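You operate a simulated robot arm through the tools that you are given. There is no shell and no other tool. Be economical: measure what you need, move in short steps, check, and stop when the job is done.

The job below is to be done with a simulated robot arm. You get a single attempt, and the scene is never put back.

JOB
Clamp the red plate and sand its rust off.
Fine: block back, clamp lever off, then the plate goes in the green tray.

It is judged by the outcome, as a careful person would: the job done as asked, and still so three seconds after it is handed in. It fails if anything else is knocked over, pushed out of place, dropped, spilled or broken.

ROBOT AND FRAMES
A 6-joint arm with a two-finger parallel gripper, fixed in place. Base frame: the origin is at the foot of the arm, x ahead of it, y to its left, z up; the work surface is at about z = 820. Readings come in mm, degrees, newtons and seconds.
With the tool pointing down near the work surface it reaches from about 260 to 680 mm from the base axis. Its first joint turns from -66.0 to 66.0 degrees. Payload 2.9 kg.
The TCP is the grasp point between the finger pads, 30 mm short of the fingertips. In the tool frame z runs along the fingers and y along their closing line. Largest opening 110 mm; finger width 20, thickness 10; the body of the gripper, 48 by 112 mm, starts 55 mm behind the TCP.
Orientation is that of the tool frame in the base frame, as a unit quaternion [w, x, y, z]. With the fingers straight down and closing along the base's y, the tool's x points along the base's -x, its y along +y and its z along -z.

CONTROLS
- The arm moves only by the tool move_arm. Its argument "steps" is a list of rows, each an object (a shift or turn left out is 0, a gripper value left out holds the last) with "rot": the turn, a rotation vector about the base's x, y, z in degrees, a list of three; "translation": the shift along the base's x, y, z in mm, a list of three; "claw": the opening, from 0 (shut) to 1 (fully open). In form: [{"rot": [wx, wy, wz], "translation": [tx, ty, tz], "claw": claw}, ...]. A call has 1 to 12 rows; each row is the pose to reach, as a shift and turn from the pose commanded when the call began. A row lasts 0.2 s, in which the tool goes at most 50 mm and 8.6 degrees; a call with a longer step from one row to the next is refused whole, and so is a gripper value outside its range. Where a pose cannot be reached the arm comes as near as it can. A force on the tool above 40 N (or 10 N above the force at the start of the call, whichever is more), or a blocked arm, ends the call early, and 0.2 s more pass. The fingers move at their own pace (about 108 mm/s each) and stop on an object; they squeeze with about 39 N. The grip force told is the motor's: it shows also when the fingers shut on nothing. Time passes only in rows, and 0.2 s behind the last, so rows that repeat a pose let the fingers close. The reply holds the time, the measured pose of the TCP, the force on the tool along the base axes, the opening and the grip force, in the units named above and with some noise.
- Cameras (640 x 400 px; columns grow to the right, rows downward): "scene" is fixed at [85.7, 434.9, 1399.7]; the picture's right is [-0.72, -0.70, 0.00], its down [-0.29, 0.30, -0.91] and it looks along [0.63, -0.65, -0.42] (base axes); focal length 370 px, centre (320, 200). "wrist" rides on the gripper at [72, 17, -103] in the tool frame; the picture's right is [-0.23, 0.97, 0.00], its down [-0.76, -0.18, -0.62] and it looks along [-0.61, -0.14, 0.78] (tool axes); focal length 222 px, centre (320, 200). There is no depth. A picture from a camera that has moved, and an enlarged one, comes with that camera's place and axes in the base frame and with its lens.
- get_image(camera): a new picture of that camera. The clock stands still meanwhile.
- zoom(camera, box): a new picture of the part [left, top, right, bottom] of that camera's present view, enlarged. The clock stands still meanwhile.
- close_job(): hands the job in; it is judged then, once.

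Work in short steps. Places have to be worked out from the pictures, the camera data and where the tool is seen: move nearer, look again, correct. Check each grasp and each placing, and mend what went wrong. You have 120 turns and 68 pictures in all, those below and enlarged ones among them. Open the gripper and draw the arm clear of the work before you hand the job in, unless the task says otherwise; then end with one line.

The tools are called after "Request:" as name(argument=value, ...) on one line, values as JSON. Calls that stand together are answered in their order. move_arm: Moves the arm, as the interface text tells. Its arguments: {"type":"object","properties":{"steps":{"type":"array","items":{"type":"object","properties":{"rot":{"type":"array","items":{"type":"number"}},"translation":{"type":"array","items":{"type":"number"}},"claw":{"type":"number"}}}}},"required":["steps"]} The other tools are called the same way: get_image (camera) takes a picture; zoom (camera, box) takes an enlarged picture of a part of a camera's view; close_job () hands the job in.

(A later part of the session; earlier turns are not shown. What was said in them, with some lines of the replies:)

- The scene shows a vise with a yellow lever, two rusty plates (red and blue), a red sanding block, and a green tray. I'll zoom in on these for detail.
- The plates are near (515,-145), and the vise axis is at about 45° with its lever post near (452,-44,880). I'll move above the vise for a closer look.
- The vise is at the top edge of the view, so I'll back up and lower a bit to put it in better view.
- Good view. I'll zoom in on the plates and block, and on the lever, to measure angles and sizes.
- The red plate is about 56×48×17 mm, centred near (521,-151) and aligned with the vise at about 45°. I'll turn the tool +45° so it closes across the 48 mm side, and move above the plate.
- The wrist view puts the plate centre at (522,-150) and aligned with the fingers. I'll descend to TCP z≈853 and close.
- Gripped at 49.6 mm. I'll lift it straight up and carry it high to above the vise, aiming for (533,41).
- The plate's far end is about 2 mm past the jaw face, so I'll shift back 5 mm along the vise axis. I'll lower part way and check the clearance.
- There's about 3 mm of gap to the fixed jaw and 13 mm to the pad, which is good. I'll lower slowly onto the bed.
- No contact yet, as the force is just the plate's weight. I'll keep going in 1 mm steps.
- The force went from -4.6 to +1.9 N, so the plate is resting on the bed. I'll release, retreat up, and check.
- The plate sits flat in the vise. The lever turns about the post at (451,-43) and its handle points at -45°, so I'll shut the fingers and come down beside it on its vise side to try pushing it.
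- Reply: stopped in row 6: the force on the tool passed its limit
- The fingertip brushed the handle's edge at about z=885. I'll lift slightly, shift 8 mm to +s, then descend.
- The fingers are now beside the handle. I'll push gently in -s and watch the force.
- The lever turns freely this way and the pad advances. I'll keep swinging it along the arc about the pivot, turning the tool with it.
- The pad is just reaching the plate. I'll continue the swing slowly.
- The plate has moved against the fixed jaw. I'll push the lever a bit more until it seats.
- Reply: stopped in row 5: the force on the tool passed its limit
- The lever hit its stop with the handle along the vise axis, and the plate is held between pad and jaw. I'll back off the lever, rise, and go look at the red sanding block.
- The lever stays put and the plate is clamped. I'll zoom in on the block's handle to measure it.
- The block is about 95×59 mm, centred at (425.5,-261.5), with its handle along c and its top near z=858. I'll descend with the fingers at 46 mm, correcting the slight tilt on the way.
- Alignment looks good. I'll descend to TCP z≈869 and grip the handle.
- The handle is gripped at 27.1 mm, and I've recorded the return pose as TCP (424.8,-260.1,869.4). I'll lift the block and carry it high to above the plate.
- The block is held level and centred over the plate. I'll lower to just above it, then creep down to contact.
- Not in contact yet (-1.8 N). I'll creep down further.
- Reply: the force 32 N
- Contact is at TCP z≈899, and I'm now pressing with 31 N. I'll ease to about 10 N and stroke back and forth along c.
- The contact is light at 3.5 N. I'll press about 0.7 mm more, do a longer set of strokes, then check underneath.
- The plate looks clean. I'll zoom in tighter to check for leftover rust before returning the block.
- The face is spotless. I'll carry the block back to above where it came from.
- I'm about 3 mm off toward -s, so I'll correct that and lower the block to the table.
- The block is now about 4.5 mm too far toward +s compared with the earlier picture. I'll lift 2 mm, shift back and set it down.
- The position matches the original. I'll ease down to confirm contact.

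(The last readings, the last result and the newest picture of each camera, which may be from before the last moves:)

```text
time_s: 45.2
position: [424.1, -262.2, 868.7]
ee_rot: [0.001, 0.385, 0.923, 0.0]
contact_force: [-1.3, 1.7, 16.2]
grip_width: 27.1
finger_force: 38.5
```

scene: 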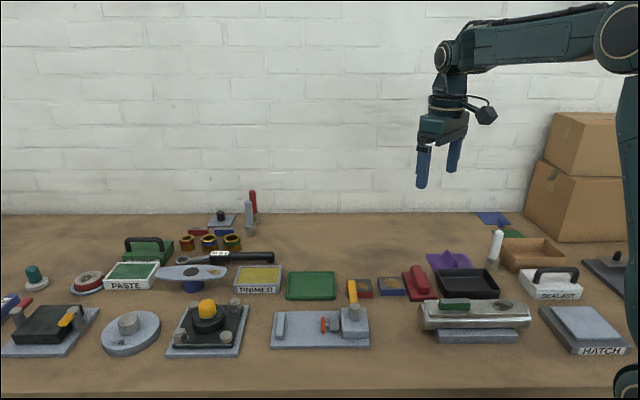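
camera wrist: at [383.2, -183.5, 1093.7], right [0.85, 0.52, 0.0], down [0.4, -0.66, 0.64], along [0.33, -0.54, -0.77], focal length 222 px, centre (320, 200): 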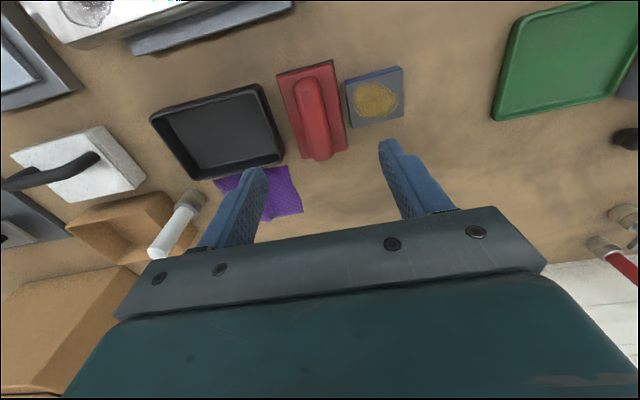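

It's in contact, so I'll unload, release and rise. Then I'll go with the fingers shut to the near (-c) side of the lever handle.

Request:
move_arm(steps=[{"translation": [0, 0, 1]}, {"translation": [0, 0, 1], "claw": 0.42}, {"translation": [0, 0, 1], "claw": 0.42}, {"translation": [0, 0, 30]}, {"translation": [0, 0, 75]}, {"translation": [0, 0, 115]}, {"translation": [-9, 46, 115], "claw": 0}, {"translation": [-18, 93, 115]}, {"translation": [-28, 140, 115]}, {"translation": [-37, 186, 115]}, {"translation": [-37, 186, 115]}])

Request:
get_image(camera="scene")

Request:
get_image(camera="wrist")

```text
time_s: 47.6
position: [386.6, -74.2, 980.1]
ee_rot: [-0.001, 0.385, 0.923, -0.001]
contact_force: [-0.2, 0.7, 0.3]
grip_width: 0.0
finger_force: 37.7
```

```text
26 pictures are left
```

scene: 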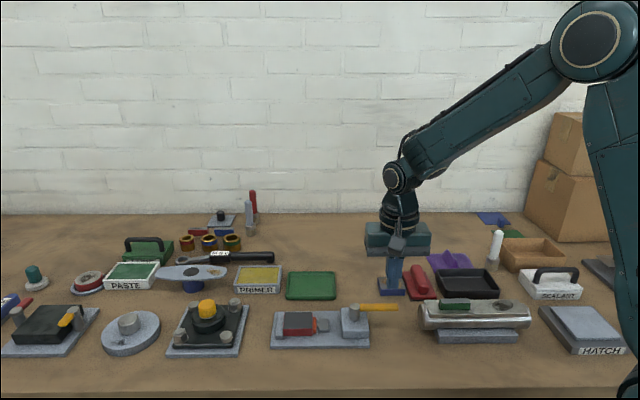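

```text
25 pictures are left
camera wrist: at [348.0, -10.0, 1081.9], right [0.85, 0.52, 0.0], down [0.41, -0.67, 0.62], along [0.33, -0.53, -0.78], focal length 222 px, centre (320, 200)
```

wrist: 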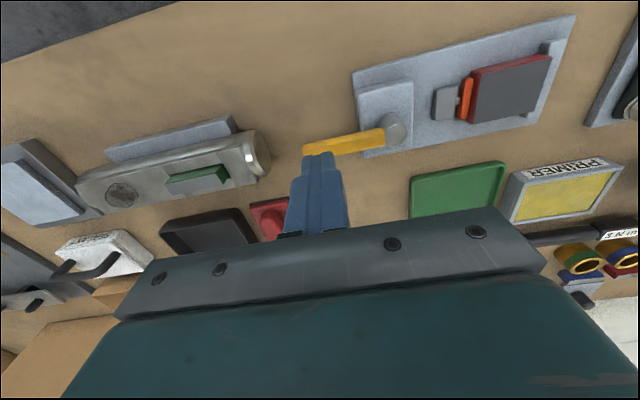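

The handle runs along c≈346 and spans s from 200 to 288. I'll shift 6 mm away from it and descend beside it.

Request:
move_arm(steps=[{"translation": [-5, 5, 0]}, {"translation": [-5, 5, -40]}, {"translation": [-5, 5, -75]}, {"translation": [-5, 5, -99]}, {"translation": [-5, 5, -99]}])

Request:
zoom(camera="scene", box=[280, 255, 440, 365])

```text
time_s: 48.8
position: [384.5, -70.0, 883.4]
ee_rot: [0.001, 0.383, 0.924, -0.001]
contact_force: [-0.4, 0.0, -0.6]
grip_width: 0.0
finger_force: 37.2
```

```text
3.64 times, centred on (360, 310) of scene
camera zoom: at [85.7, 434.9, 1399.7], right [-0.72, -0.7, 0.0], down [-0.29, 0.3, -0.91], along [0.63, -0.65, -0.42], focal length 1346 px, centre (174, -200)
```

zoom: 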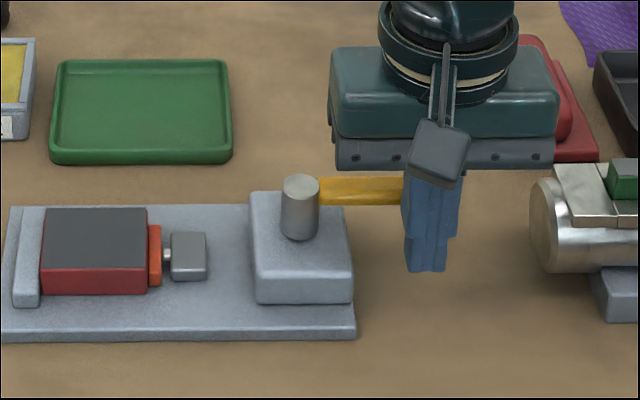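

The finger is beside the handle. I'll push it toward +c and swing it back along the arc, first half.

Request:
move_arm(steps=[{"translation": [4, -4, 0]}, {"translation": [7, -7, 0]}, {"rot": [0, 0, 4], "translation": [9.6, -11, 0]}, {"rot": [0, 0, 8], "translation": [12.2, -15, 0]}, {"rot": [0, 0, 12], "translation": [15.2, -18.7, 0]}, {"rot": [0, 0, 16], "translation": [18.5, -22.2, 0]}, {"rot": [0, 0, 24], "translation": [25.7, -28.4, 0]}, {"rot": [0, 0, 32], "translation": [33.8, -33.6, 0]}, {"rot": [0, 0, 40], "translation": [42.4, -37.6, 0]}, {"rot": [0, 0, 40], "translation": [42.4, -37.6, 0]}])

Request:
zoom(camera="scene", box=[260, 255, 420, 365])

```text
time_s: 51.0
position: [423.5, -110.4, 883.4]
ee_rot: [0.0, 0.044, 0.999, -0.002]
contact_force: [-0.1, -0.6, 0.5]
grip_width: 0.0
finger_force: 37.4
```

```text
3.64 times, centred on (340, 310) of scene
camera zoom: at [85.7, 434.9, 1399.7], right [-0.72, -0.7, 0.0], down [-0.29, 0.3, -0.91], along [0.63, -0.65, -0.42], focal length 1346 px, centre (247, -200)
```

zoom: 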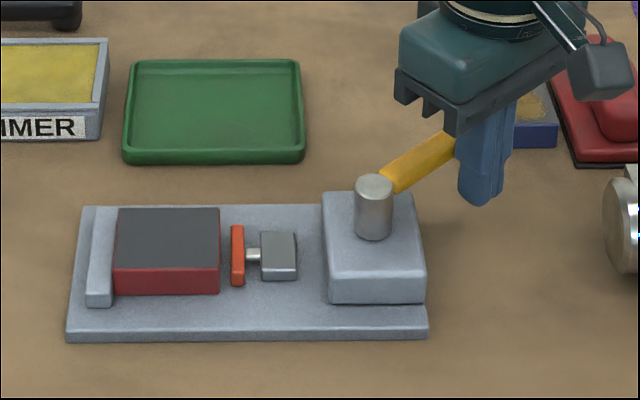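

The clamp is opening. I'll finish the swing back toward the lever's original position.

Request:
move_arm(steps=[{"rot": [0, 0, 8], "translation": [9.1, -2.7, 0]}, {"rot": [0, 0, 16], "translation": [18.6, -4.2, 0]}, {"rot": [0, 0, 24], "translation": [28.1, -4.3, 0]}, {"rot": [0, 0, 32], "translation": [37.6, -3.1, 0]}, {"rot": [0, 0, 40], "translation": [46.8, -0.6, 0]}, {"rot": [0, 0, 48], "translation": [55.6, 3.1, 0]}, {"rot": [0, 0, 48], "translation": [55.6, 3.1, 0]}])

Request:
zoom(camera="scene", box=[270, 265, 370, 350])

```text
time_s: 52.6
position: [480.2, -105.6, 883.6]
ee_rot: [0.001, -0.366, 0.931, 0.0]
contact_force: [0.1, -0.3, -0.4]
grip_width: 0.2
finger_force: 37.4
```

```text
4.71 times, centred on (320, 308) of scene
camera zoom: at [85.7, 434.9, 1399.7], right [-0.72, -0.7, 0.0], down [-0.29, 0.3, -0.91], along [0.63, -0.65, -0.42], focal length 1743 px, centre (320, -306)
```

zoom: 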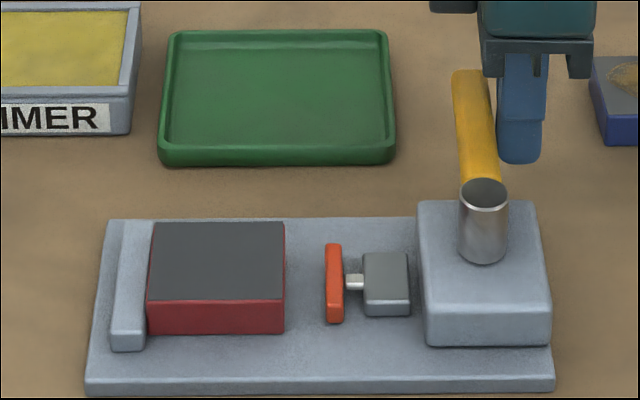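

The lever is within 1–2° of its original spot. I'll nudge it slightly more to reach the off stop, then withdraw.

Request:
move_arm(steps=[{"translation": [1.5, 1.5, 0]}, {"translation": [3, 3, 0]}, {"translation": [4, 4, 0]}, {"translation": [4, 4, 0]}])

Request:
zoom(camera="scene", box=[270, 265, 370, 350])

```text
time_s: 53.6
position: [482.3, -103.4, 884.0]
ee_rot: [-0.001, -0.362, 0.932, 0.0]
contact_force: [-13.5, -18.3, 4.5]
grip_width: 0.1
finger_force: 38.1
```

```text
4.71 times, centred on (320, 308) of scene
camera zoom: at [85.3, 434.5, 1399.9], right [-0.72, -0.7, 0.0], down [-0.29, 0.3, -0.91], along [0.63, -0.65, -0.42], focal length 1743 px, centre (320, -306)
```

zoom: 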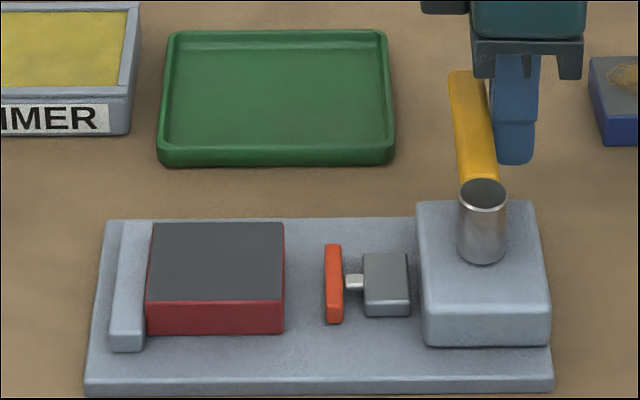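

It's at the off stop, matching the original picture. I'll back away, rise and go above the plate with the tool at +45°.

Request:
move_arm(steps=[{"translation": [-8, -8, 0]}, {"translation": [-8, -8, 40]}, {"translation": [-8, -8, 85]}, {"rot": [0, 0, 2.5], "translation": [6, 30, 85], "claw": 0.5}, {"rot": [0, 0, 2.5], "translation": [20, 68, 85], "claw": 0.64}, {"rot": [0, 0, 2.5], "translation": [36, 106, 85], "claw": 0.64}, {"rot": [0, 0, 2.5], "translation": [51, 143, 85], "claw": 0.64}, {"rot": [0, 0, 2.5], "translation": [51, 143, 45], "claw": 0.64}, {"rot": [0, 0, 2.5], "translation": [51, 143, 45], "claw": 0.64}])

Request:
zoom(camera="wrist", box=[200, 0, 440, 220])

Request:
zoom(camera="scene", box=[270, 265, 370, 350])

```text
time_s: 55.6
position: [535.8, 39.6, 929.1]
ee_rot: [0.002, -0.384, 0.923, -0.001]
contact_force: [-1.1, 0.5, -0.1]
grip_width: 70.4
finger_force: 0.0
```

```text
1.82 times, centred on (320, 110) of wrist
camera zoom: at [472.1, 1.8, 1030.3], right [-0.53, 0.85, 0.0], down [0.66, 0.42, 0.62], along [0.53, 0.33, -0.78], focal length 404 px, centre (320, 364)
```

zoom: 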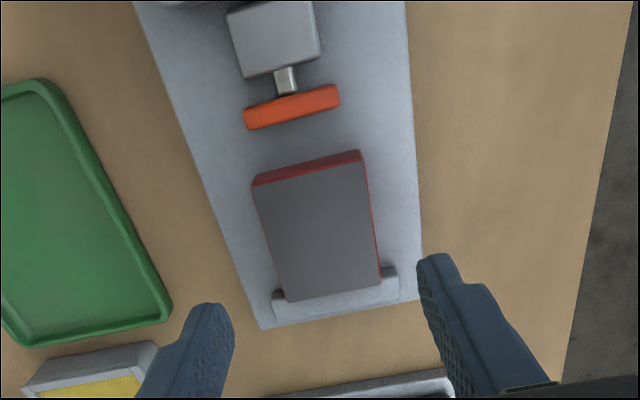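

```text
4.71 times, centred on (320, 308) of scene
camera zoom: at [85.7, 434.9, 1399.7], right [-0.72, -0.7, 0.0], down [-0.29, 0.3, -0.91], along [0.63, -0.65, -0.42], focal length 1743 px, centre (320, -306)
```

zoom: 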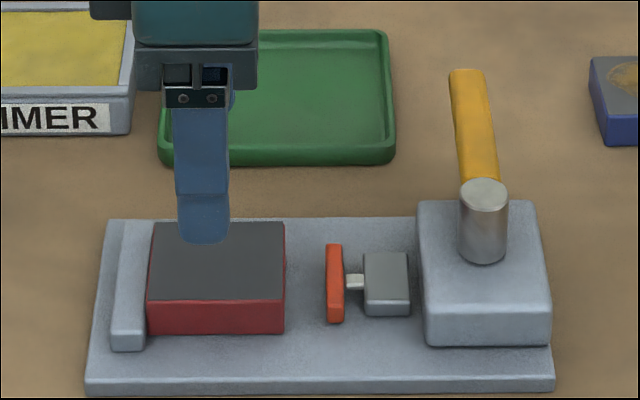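

The plate is free and centred near (531.5,38.5). I'll descend to z≈865 and grip.

Request:
move_arm(steps=[{"translation": [-3, -1, -20]}, {"translation": [-3, -1, -45]}, {"translation": [-3, -1, -59]}, {"translation": [-3, -1, -63.5]}, {"translation": [-3, -1, -63.5]}, {"translation": [-3, -1, -63.5], "claw": 0.2}, {"translation": [-3, -1, -63.5], "claw": 0.2}, {"translation": [-3, -1, -63.5], "claw": 0.2}])

```text
time_s: 57.4
position: [532.4, 41.2, 864.8]
ee_rot: [0.001, -0.385, 0.923, 0.0]
contact_force: [0.5, -0.5, 0.2]
grip_width: 49.8
finger_force: 38.9
```

The plate is gripped. I'll lift it and carry it above the green tray, whose centre is at about (609,-77).

Request:
move_arm(steps=[{"translation": [0, 0, 30]}, {"translation": [0, 0, 70]}, {"translation": [0, 0, 90]}, {"translation": [19, -30, 90]}, {"translation": [38, -59, 90]}, {"translation": [57, -89, 90]}, {"translation": [76.4, -118.3, 90]}, {"translation": [76.4, -118.3, 90]}, {"translation": [76.4, -118.3, 55]}, {"translation": [76.4, -118.3, 40]}, {"translation": [76.4, -118.3, 40]}])

Request:
zoom(camera="wrist", box=[160, 20, 480, 240])

Request:
zoom(camera="scene", box=[260, 235, 380, 315])

```text
time_s: 59.8
position: [607.6, -78.3, 903.2]
ee_rot: [0.0, -0.385, 0.923, 0.0]
contact_force: [0.2, 1.0, -4.8]
grip_width: 49.7
finger_force: 38.9
```

```text
1.82 times, centred on (320, 130) of wrist
camera zoom: at [543.5, -116.9, 1005.0], right [-0.53, 0.85, 0.0], down [0.66, 0.42, 0.62], along [0.53, 0.33, -0.78], focal length 404 px, centre (320, 327)
```

zoom: 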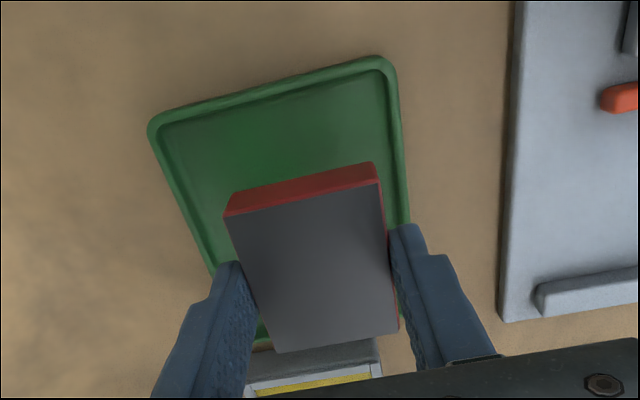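

```text
5.00 times, centred on (320, 275) of scene
camera zoom: at [85.8, 434.9, 1399.7], right [-0.72, -0.7, 0.0], down [-0.29, 0.3, -0.91], along [0.63, -0.65, -0.42], focal length 1852 px, centre (320, -175)
```

zoom: 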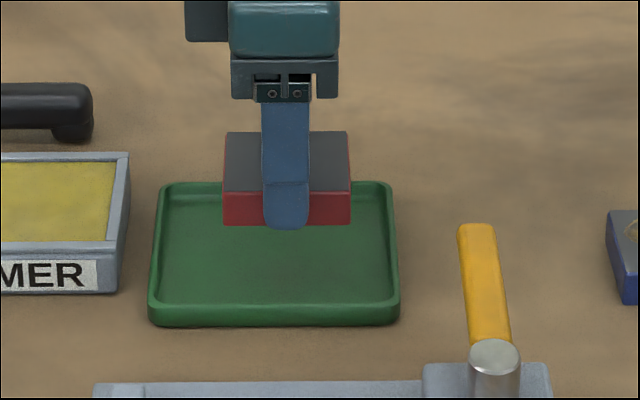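

The plate is a few millimetres off centre, so I'll shift +5 in x. Then I'll lower into the tray and creep to contact.

Request:
move_arm(steps=[{"translation": [5.5, 0, 0]}, {"translation": [5.5, 0, -20]}, {"translation": [5.5, 0, -34]}, {"translation": [5.5, 0, -39]}, {"translation": [5.5, 0, -41]}, {"translation": [5.5, 0, -41]}])

Request:
zoom(camera="scene", box=[260, 235, 380, 315])

```text
time_s: 61.2
position: [612.1, -77.4, 864.3]
ee_rot: [0.001, -0.386, 0.923, 0.0]
contact_force: [0.1, 0.0, -4.5]
grip_width: 49.7
finger_force: 39.4
```

```text
5.00 times, centred on (320, 275) of scene
camera zoom: at [85.8, 434.9, 1399.7], right [-0.72, -0.7, 0.0], down [-0.29, 0.3, -0.91], along [0.63, -0.65, -0.42], focal length 1852 px, centre (320, -175)
```

zoom: 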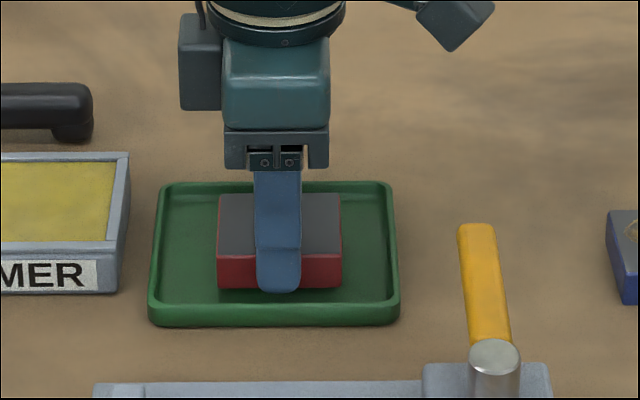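

The plate is well centred in the tray but still hanging (-4.5 N). I'll creep down.

Request:
move_arm(steps=[{"translation": [0, 0, -1.5]}, {"translation": [0, 0, -3]}, {"translation": [0, 0, -4]}, {"translation": [0, 0, -4]}])

```text
time_s: 62.2
position: [612.6, -77.3, 861.0]
ee_rot: [0.0, -0.386, 0.923, 0.0]
contact_force: [0.1, -0.5, -5.1]
grip_width: 49.7
finger_force: 38.4
```

Request:
move_arm(steps=[{"translation": [0, 0, -1]}, {"translation": [0, 0, -2]}, {"translation": [0, 0, -2]}])

```text
time_s: 63.0
position: [614.7, -78.2, 861.0]
ee_rot: [0.001, -0.384, 0.923, -0.001]
contact_force: [-8.4, -0.5, 21.7]
grip_width: 49.4
finger_force: 38.8
```

The plate is in contact at 22 N. I'll back up 1.5 mm to unload, open a little and rise out.

Request:
move_arm(steps=[{"translation": [0, 0, 1.5]}, {"translation": [0, 0, 1.5], "claw": 0.52}, {"translation": [0, 0, 1.5], "claw": 0.52}, {"translation": [0, 0, 15]}, {"translation": [0, 0, 50]}, {"translation": [0, 0, 95]}, {"translation": [-30, 0, 140]}, {"translation": [-60, 0, 175]}, {"translation": [-100, 0, 200]}, {"translation": [-145, 0, 220]}, {"translation": [-145, 0, 220]}])

Request:
get_image(camera="scene")

Request:
zoom(camera="scene", box=[260, 230, 460, 355])

```text
refused: row 7 steps farther than a row can; nothing moved
```

```text
15 pictures are left
```

scene: 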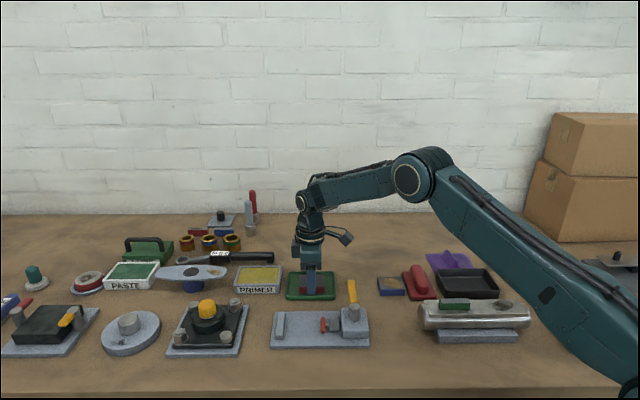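

```text
3.20 times, centred on (360, 292) of scene
camera zoom: at [85.1, 435.0, 1399.7], right [-0.72, -0.7, 0.0], down [-0.29, 0.3, -0.91], along [0.63, -0.65, -0.42], focal length 1185 px, centre (192, -96)
```

zoom: 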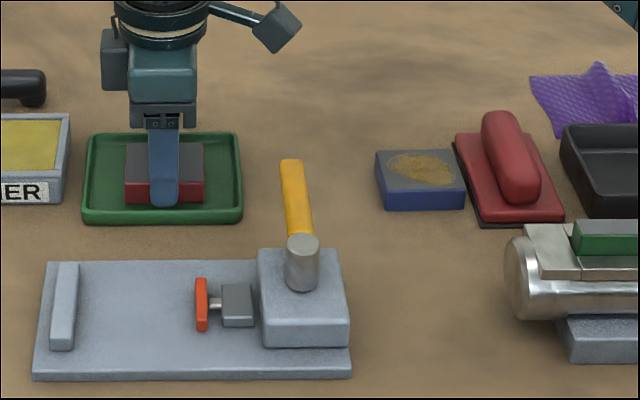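

That call was refused because one step was too long. I'll repeat it with shorter steps; meanwhile the block and lever match their original places.

Request:
move_arm(steps=[{"translation": [0, 0, 1.5]}, {"translation": [0, 0, 1.5], "claw": 0.52}, {"translation": [0, 0, 1.5], "claw": 0.52}, {"translation": [0, 0, 15]}, {"translation": [0, 0, 50]}, {"translation": [0, 0, 90]}, {"translation": [-20, 0, 130]}, {"translation": [-45, 0, 165]}, {"translation": [-80, 0, 195]}, {"translation": [-120, 0, 215]}, {"translation": [-120, 0, 215]}])

Request:
zoom(camera="scene", box=[260, 230, 460, 355])

```text
time_s: 65.4
position: [492.2, -80.1, 1073.6]
ee_rot: [0.0, -0.386, 0.923, 0.0]
contact_force: [-0.5, -0.2, 0.4]
grip_width: 57.3
finger_force: 0.0
```

```text
3.20 times, centred on (360, 292) of scene
camera zoom: at [85.7, 434.9, 1399.7], right [-0.72, -0.7, 0.0], down [-0.29, 0.3, -0.91], along [0.63, -0.65, -0.42], focal length 1185 px, centre (192, -96)
```

zoom: 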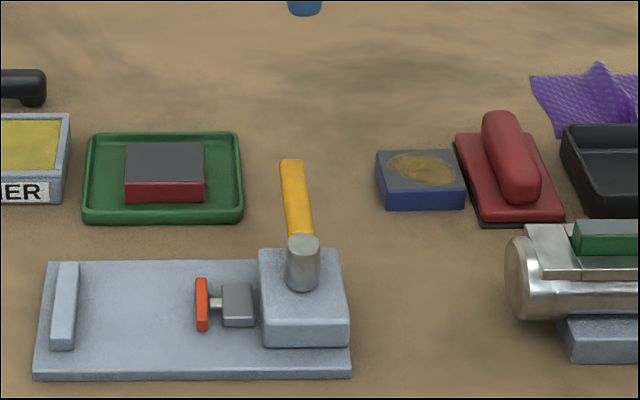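

The clean plate lies flat in the green tray, the lever is off, the block is back in its place, and nothing else has moved. I'll open the gripper fully and hand the job in.

Request:
move_arm(steps=[{"translation": [0, 0, 30], "claw": 1}, {"translation": [0, 0, 60], "claw": 1}, {"translation": [0, 0, 60], "claw": 1}])

Request:
close_job()

```text
time_s: 66.2
position: [493.3, -78.9, 1133.0]
ee_rot: [0.001, -0.385, 0.923, 0.0]
contact_force: [-0.6, 0.0, 0.3]
grip_width: 110.2
finger_force: 0.0
```

```text
The job is handed in.
```

I clamped the red plate, sanded its rust off and put it in the green tray; the block is back in its place and the clamp lever is off.
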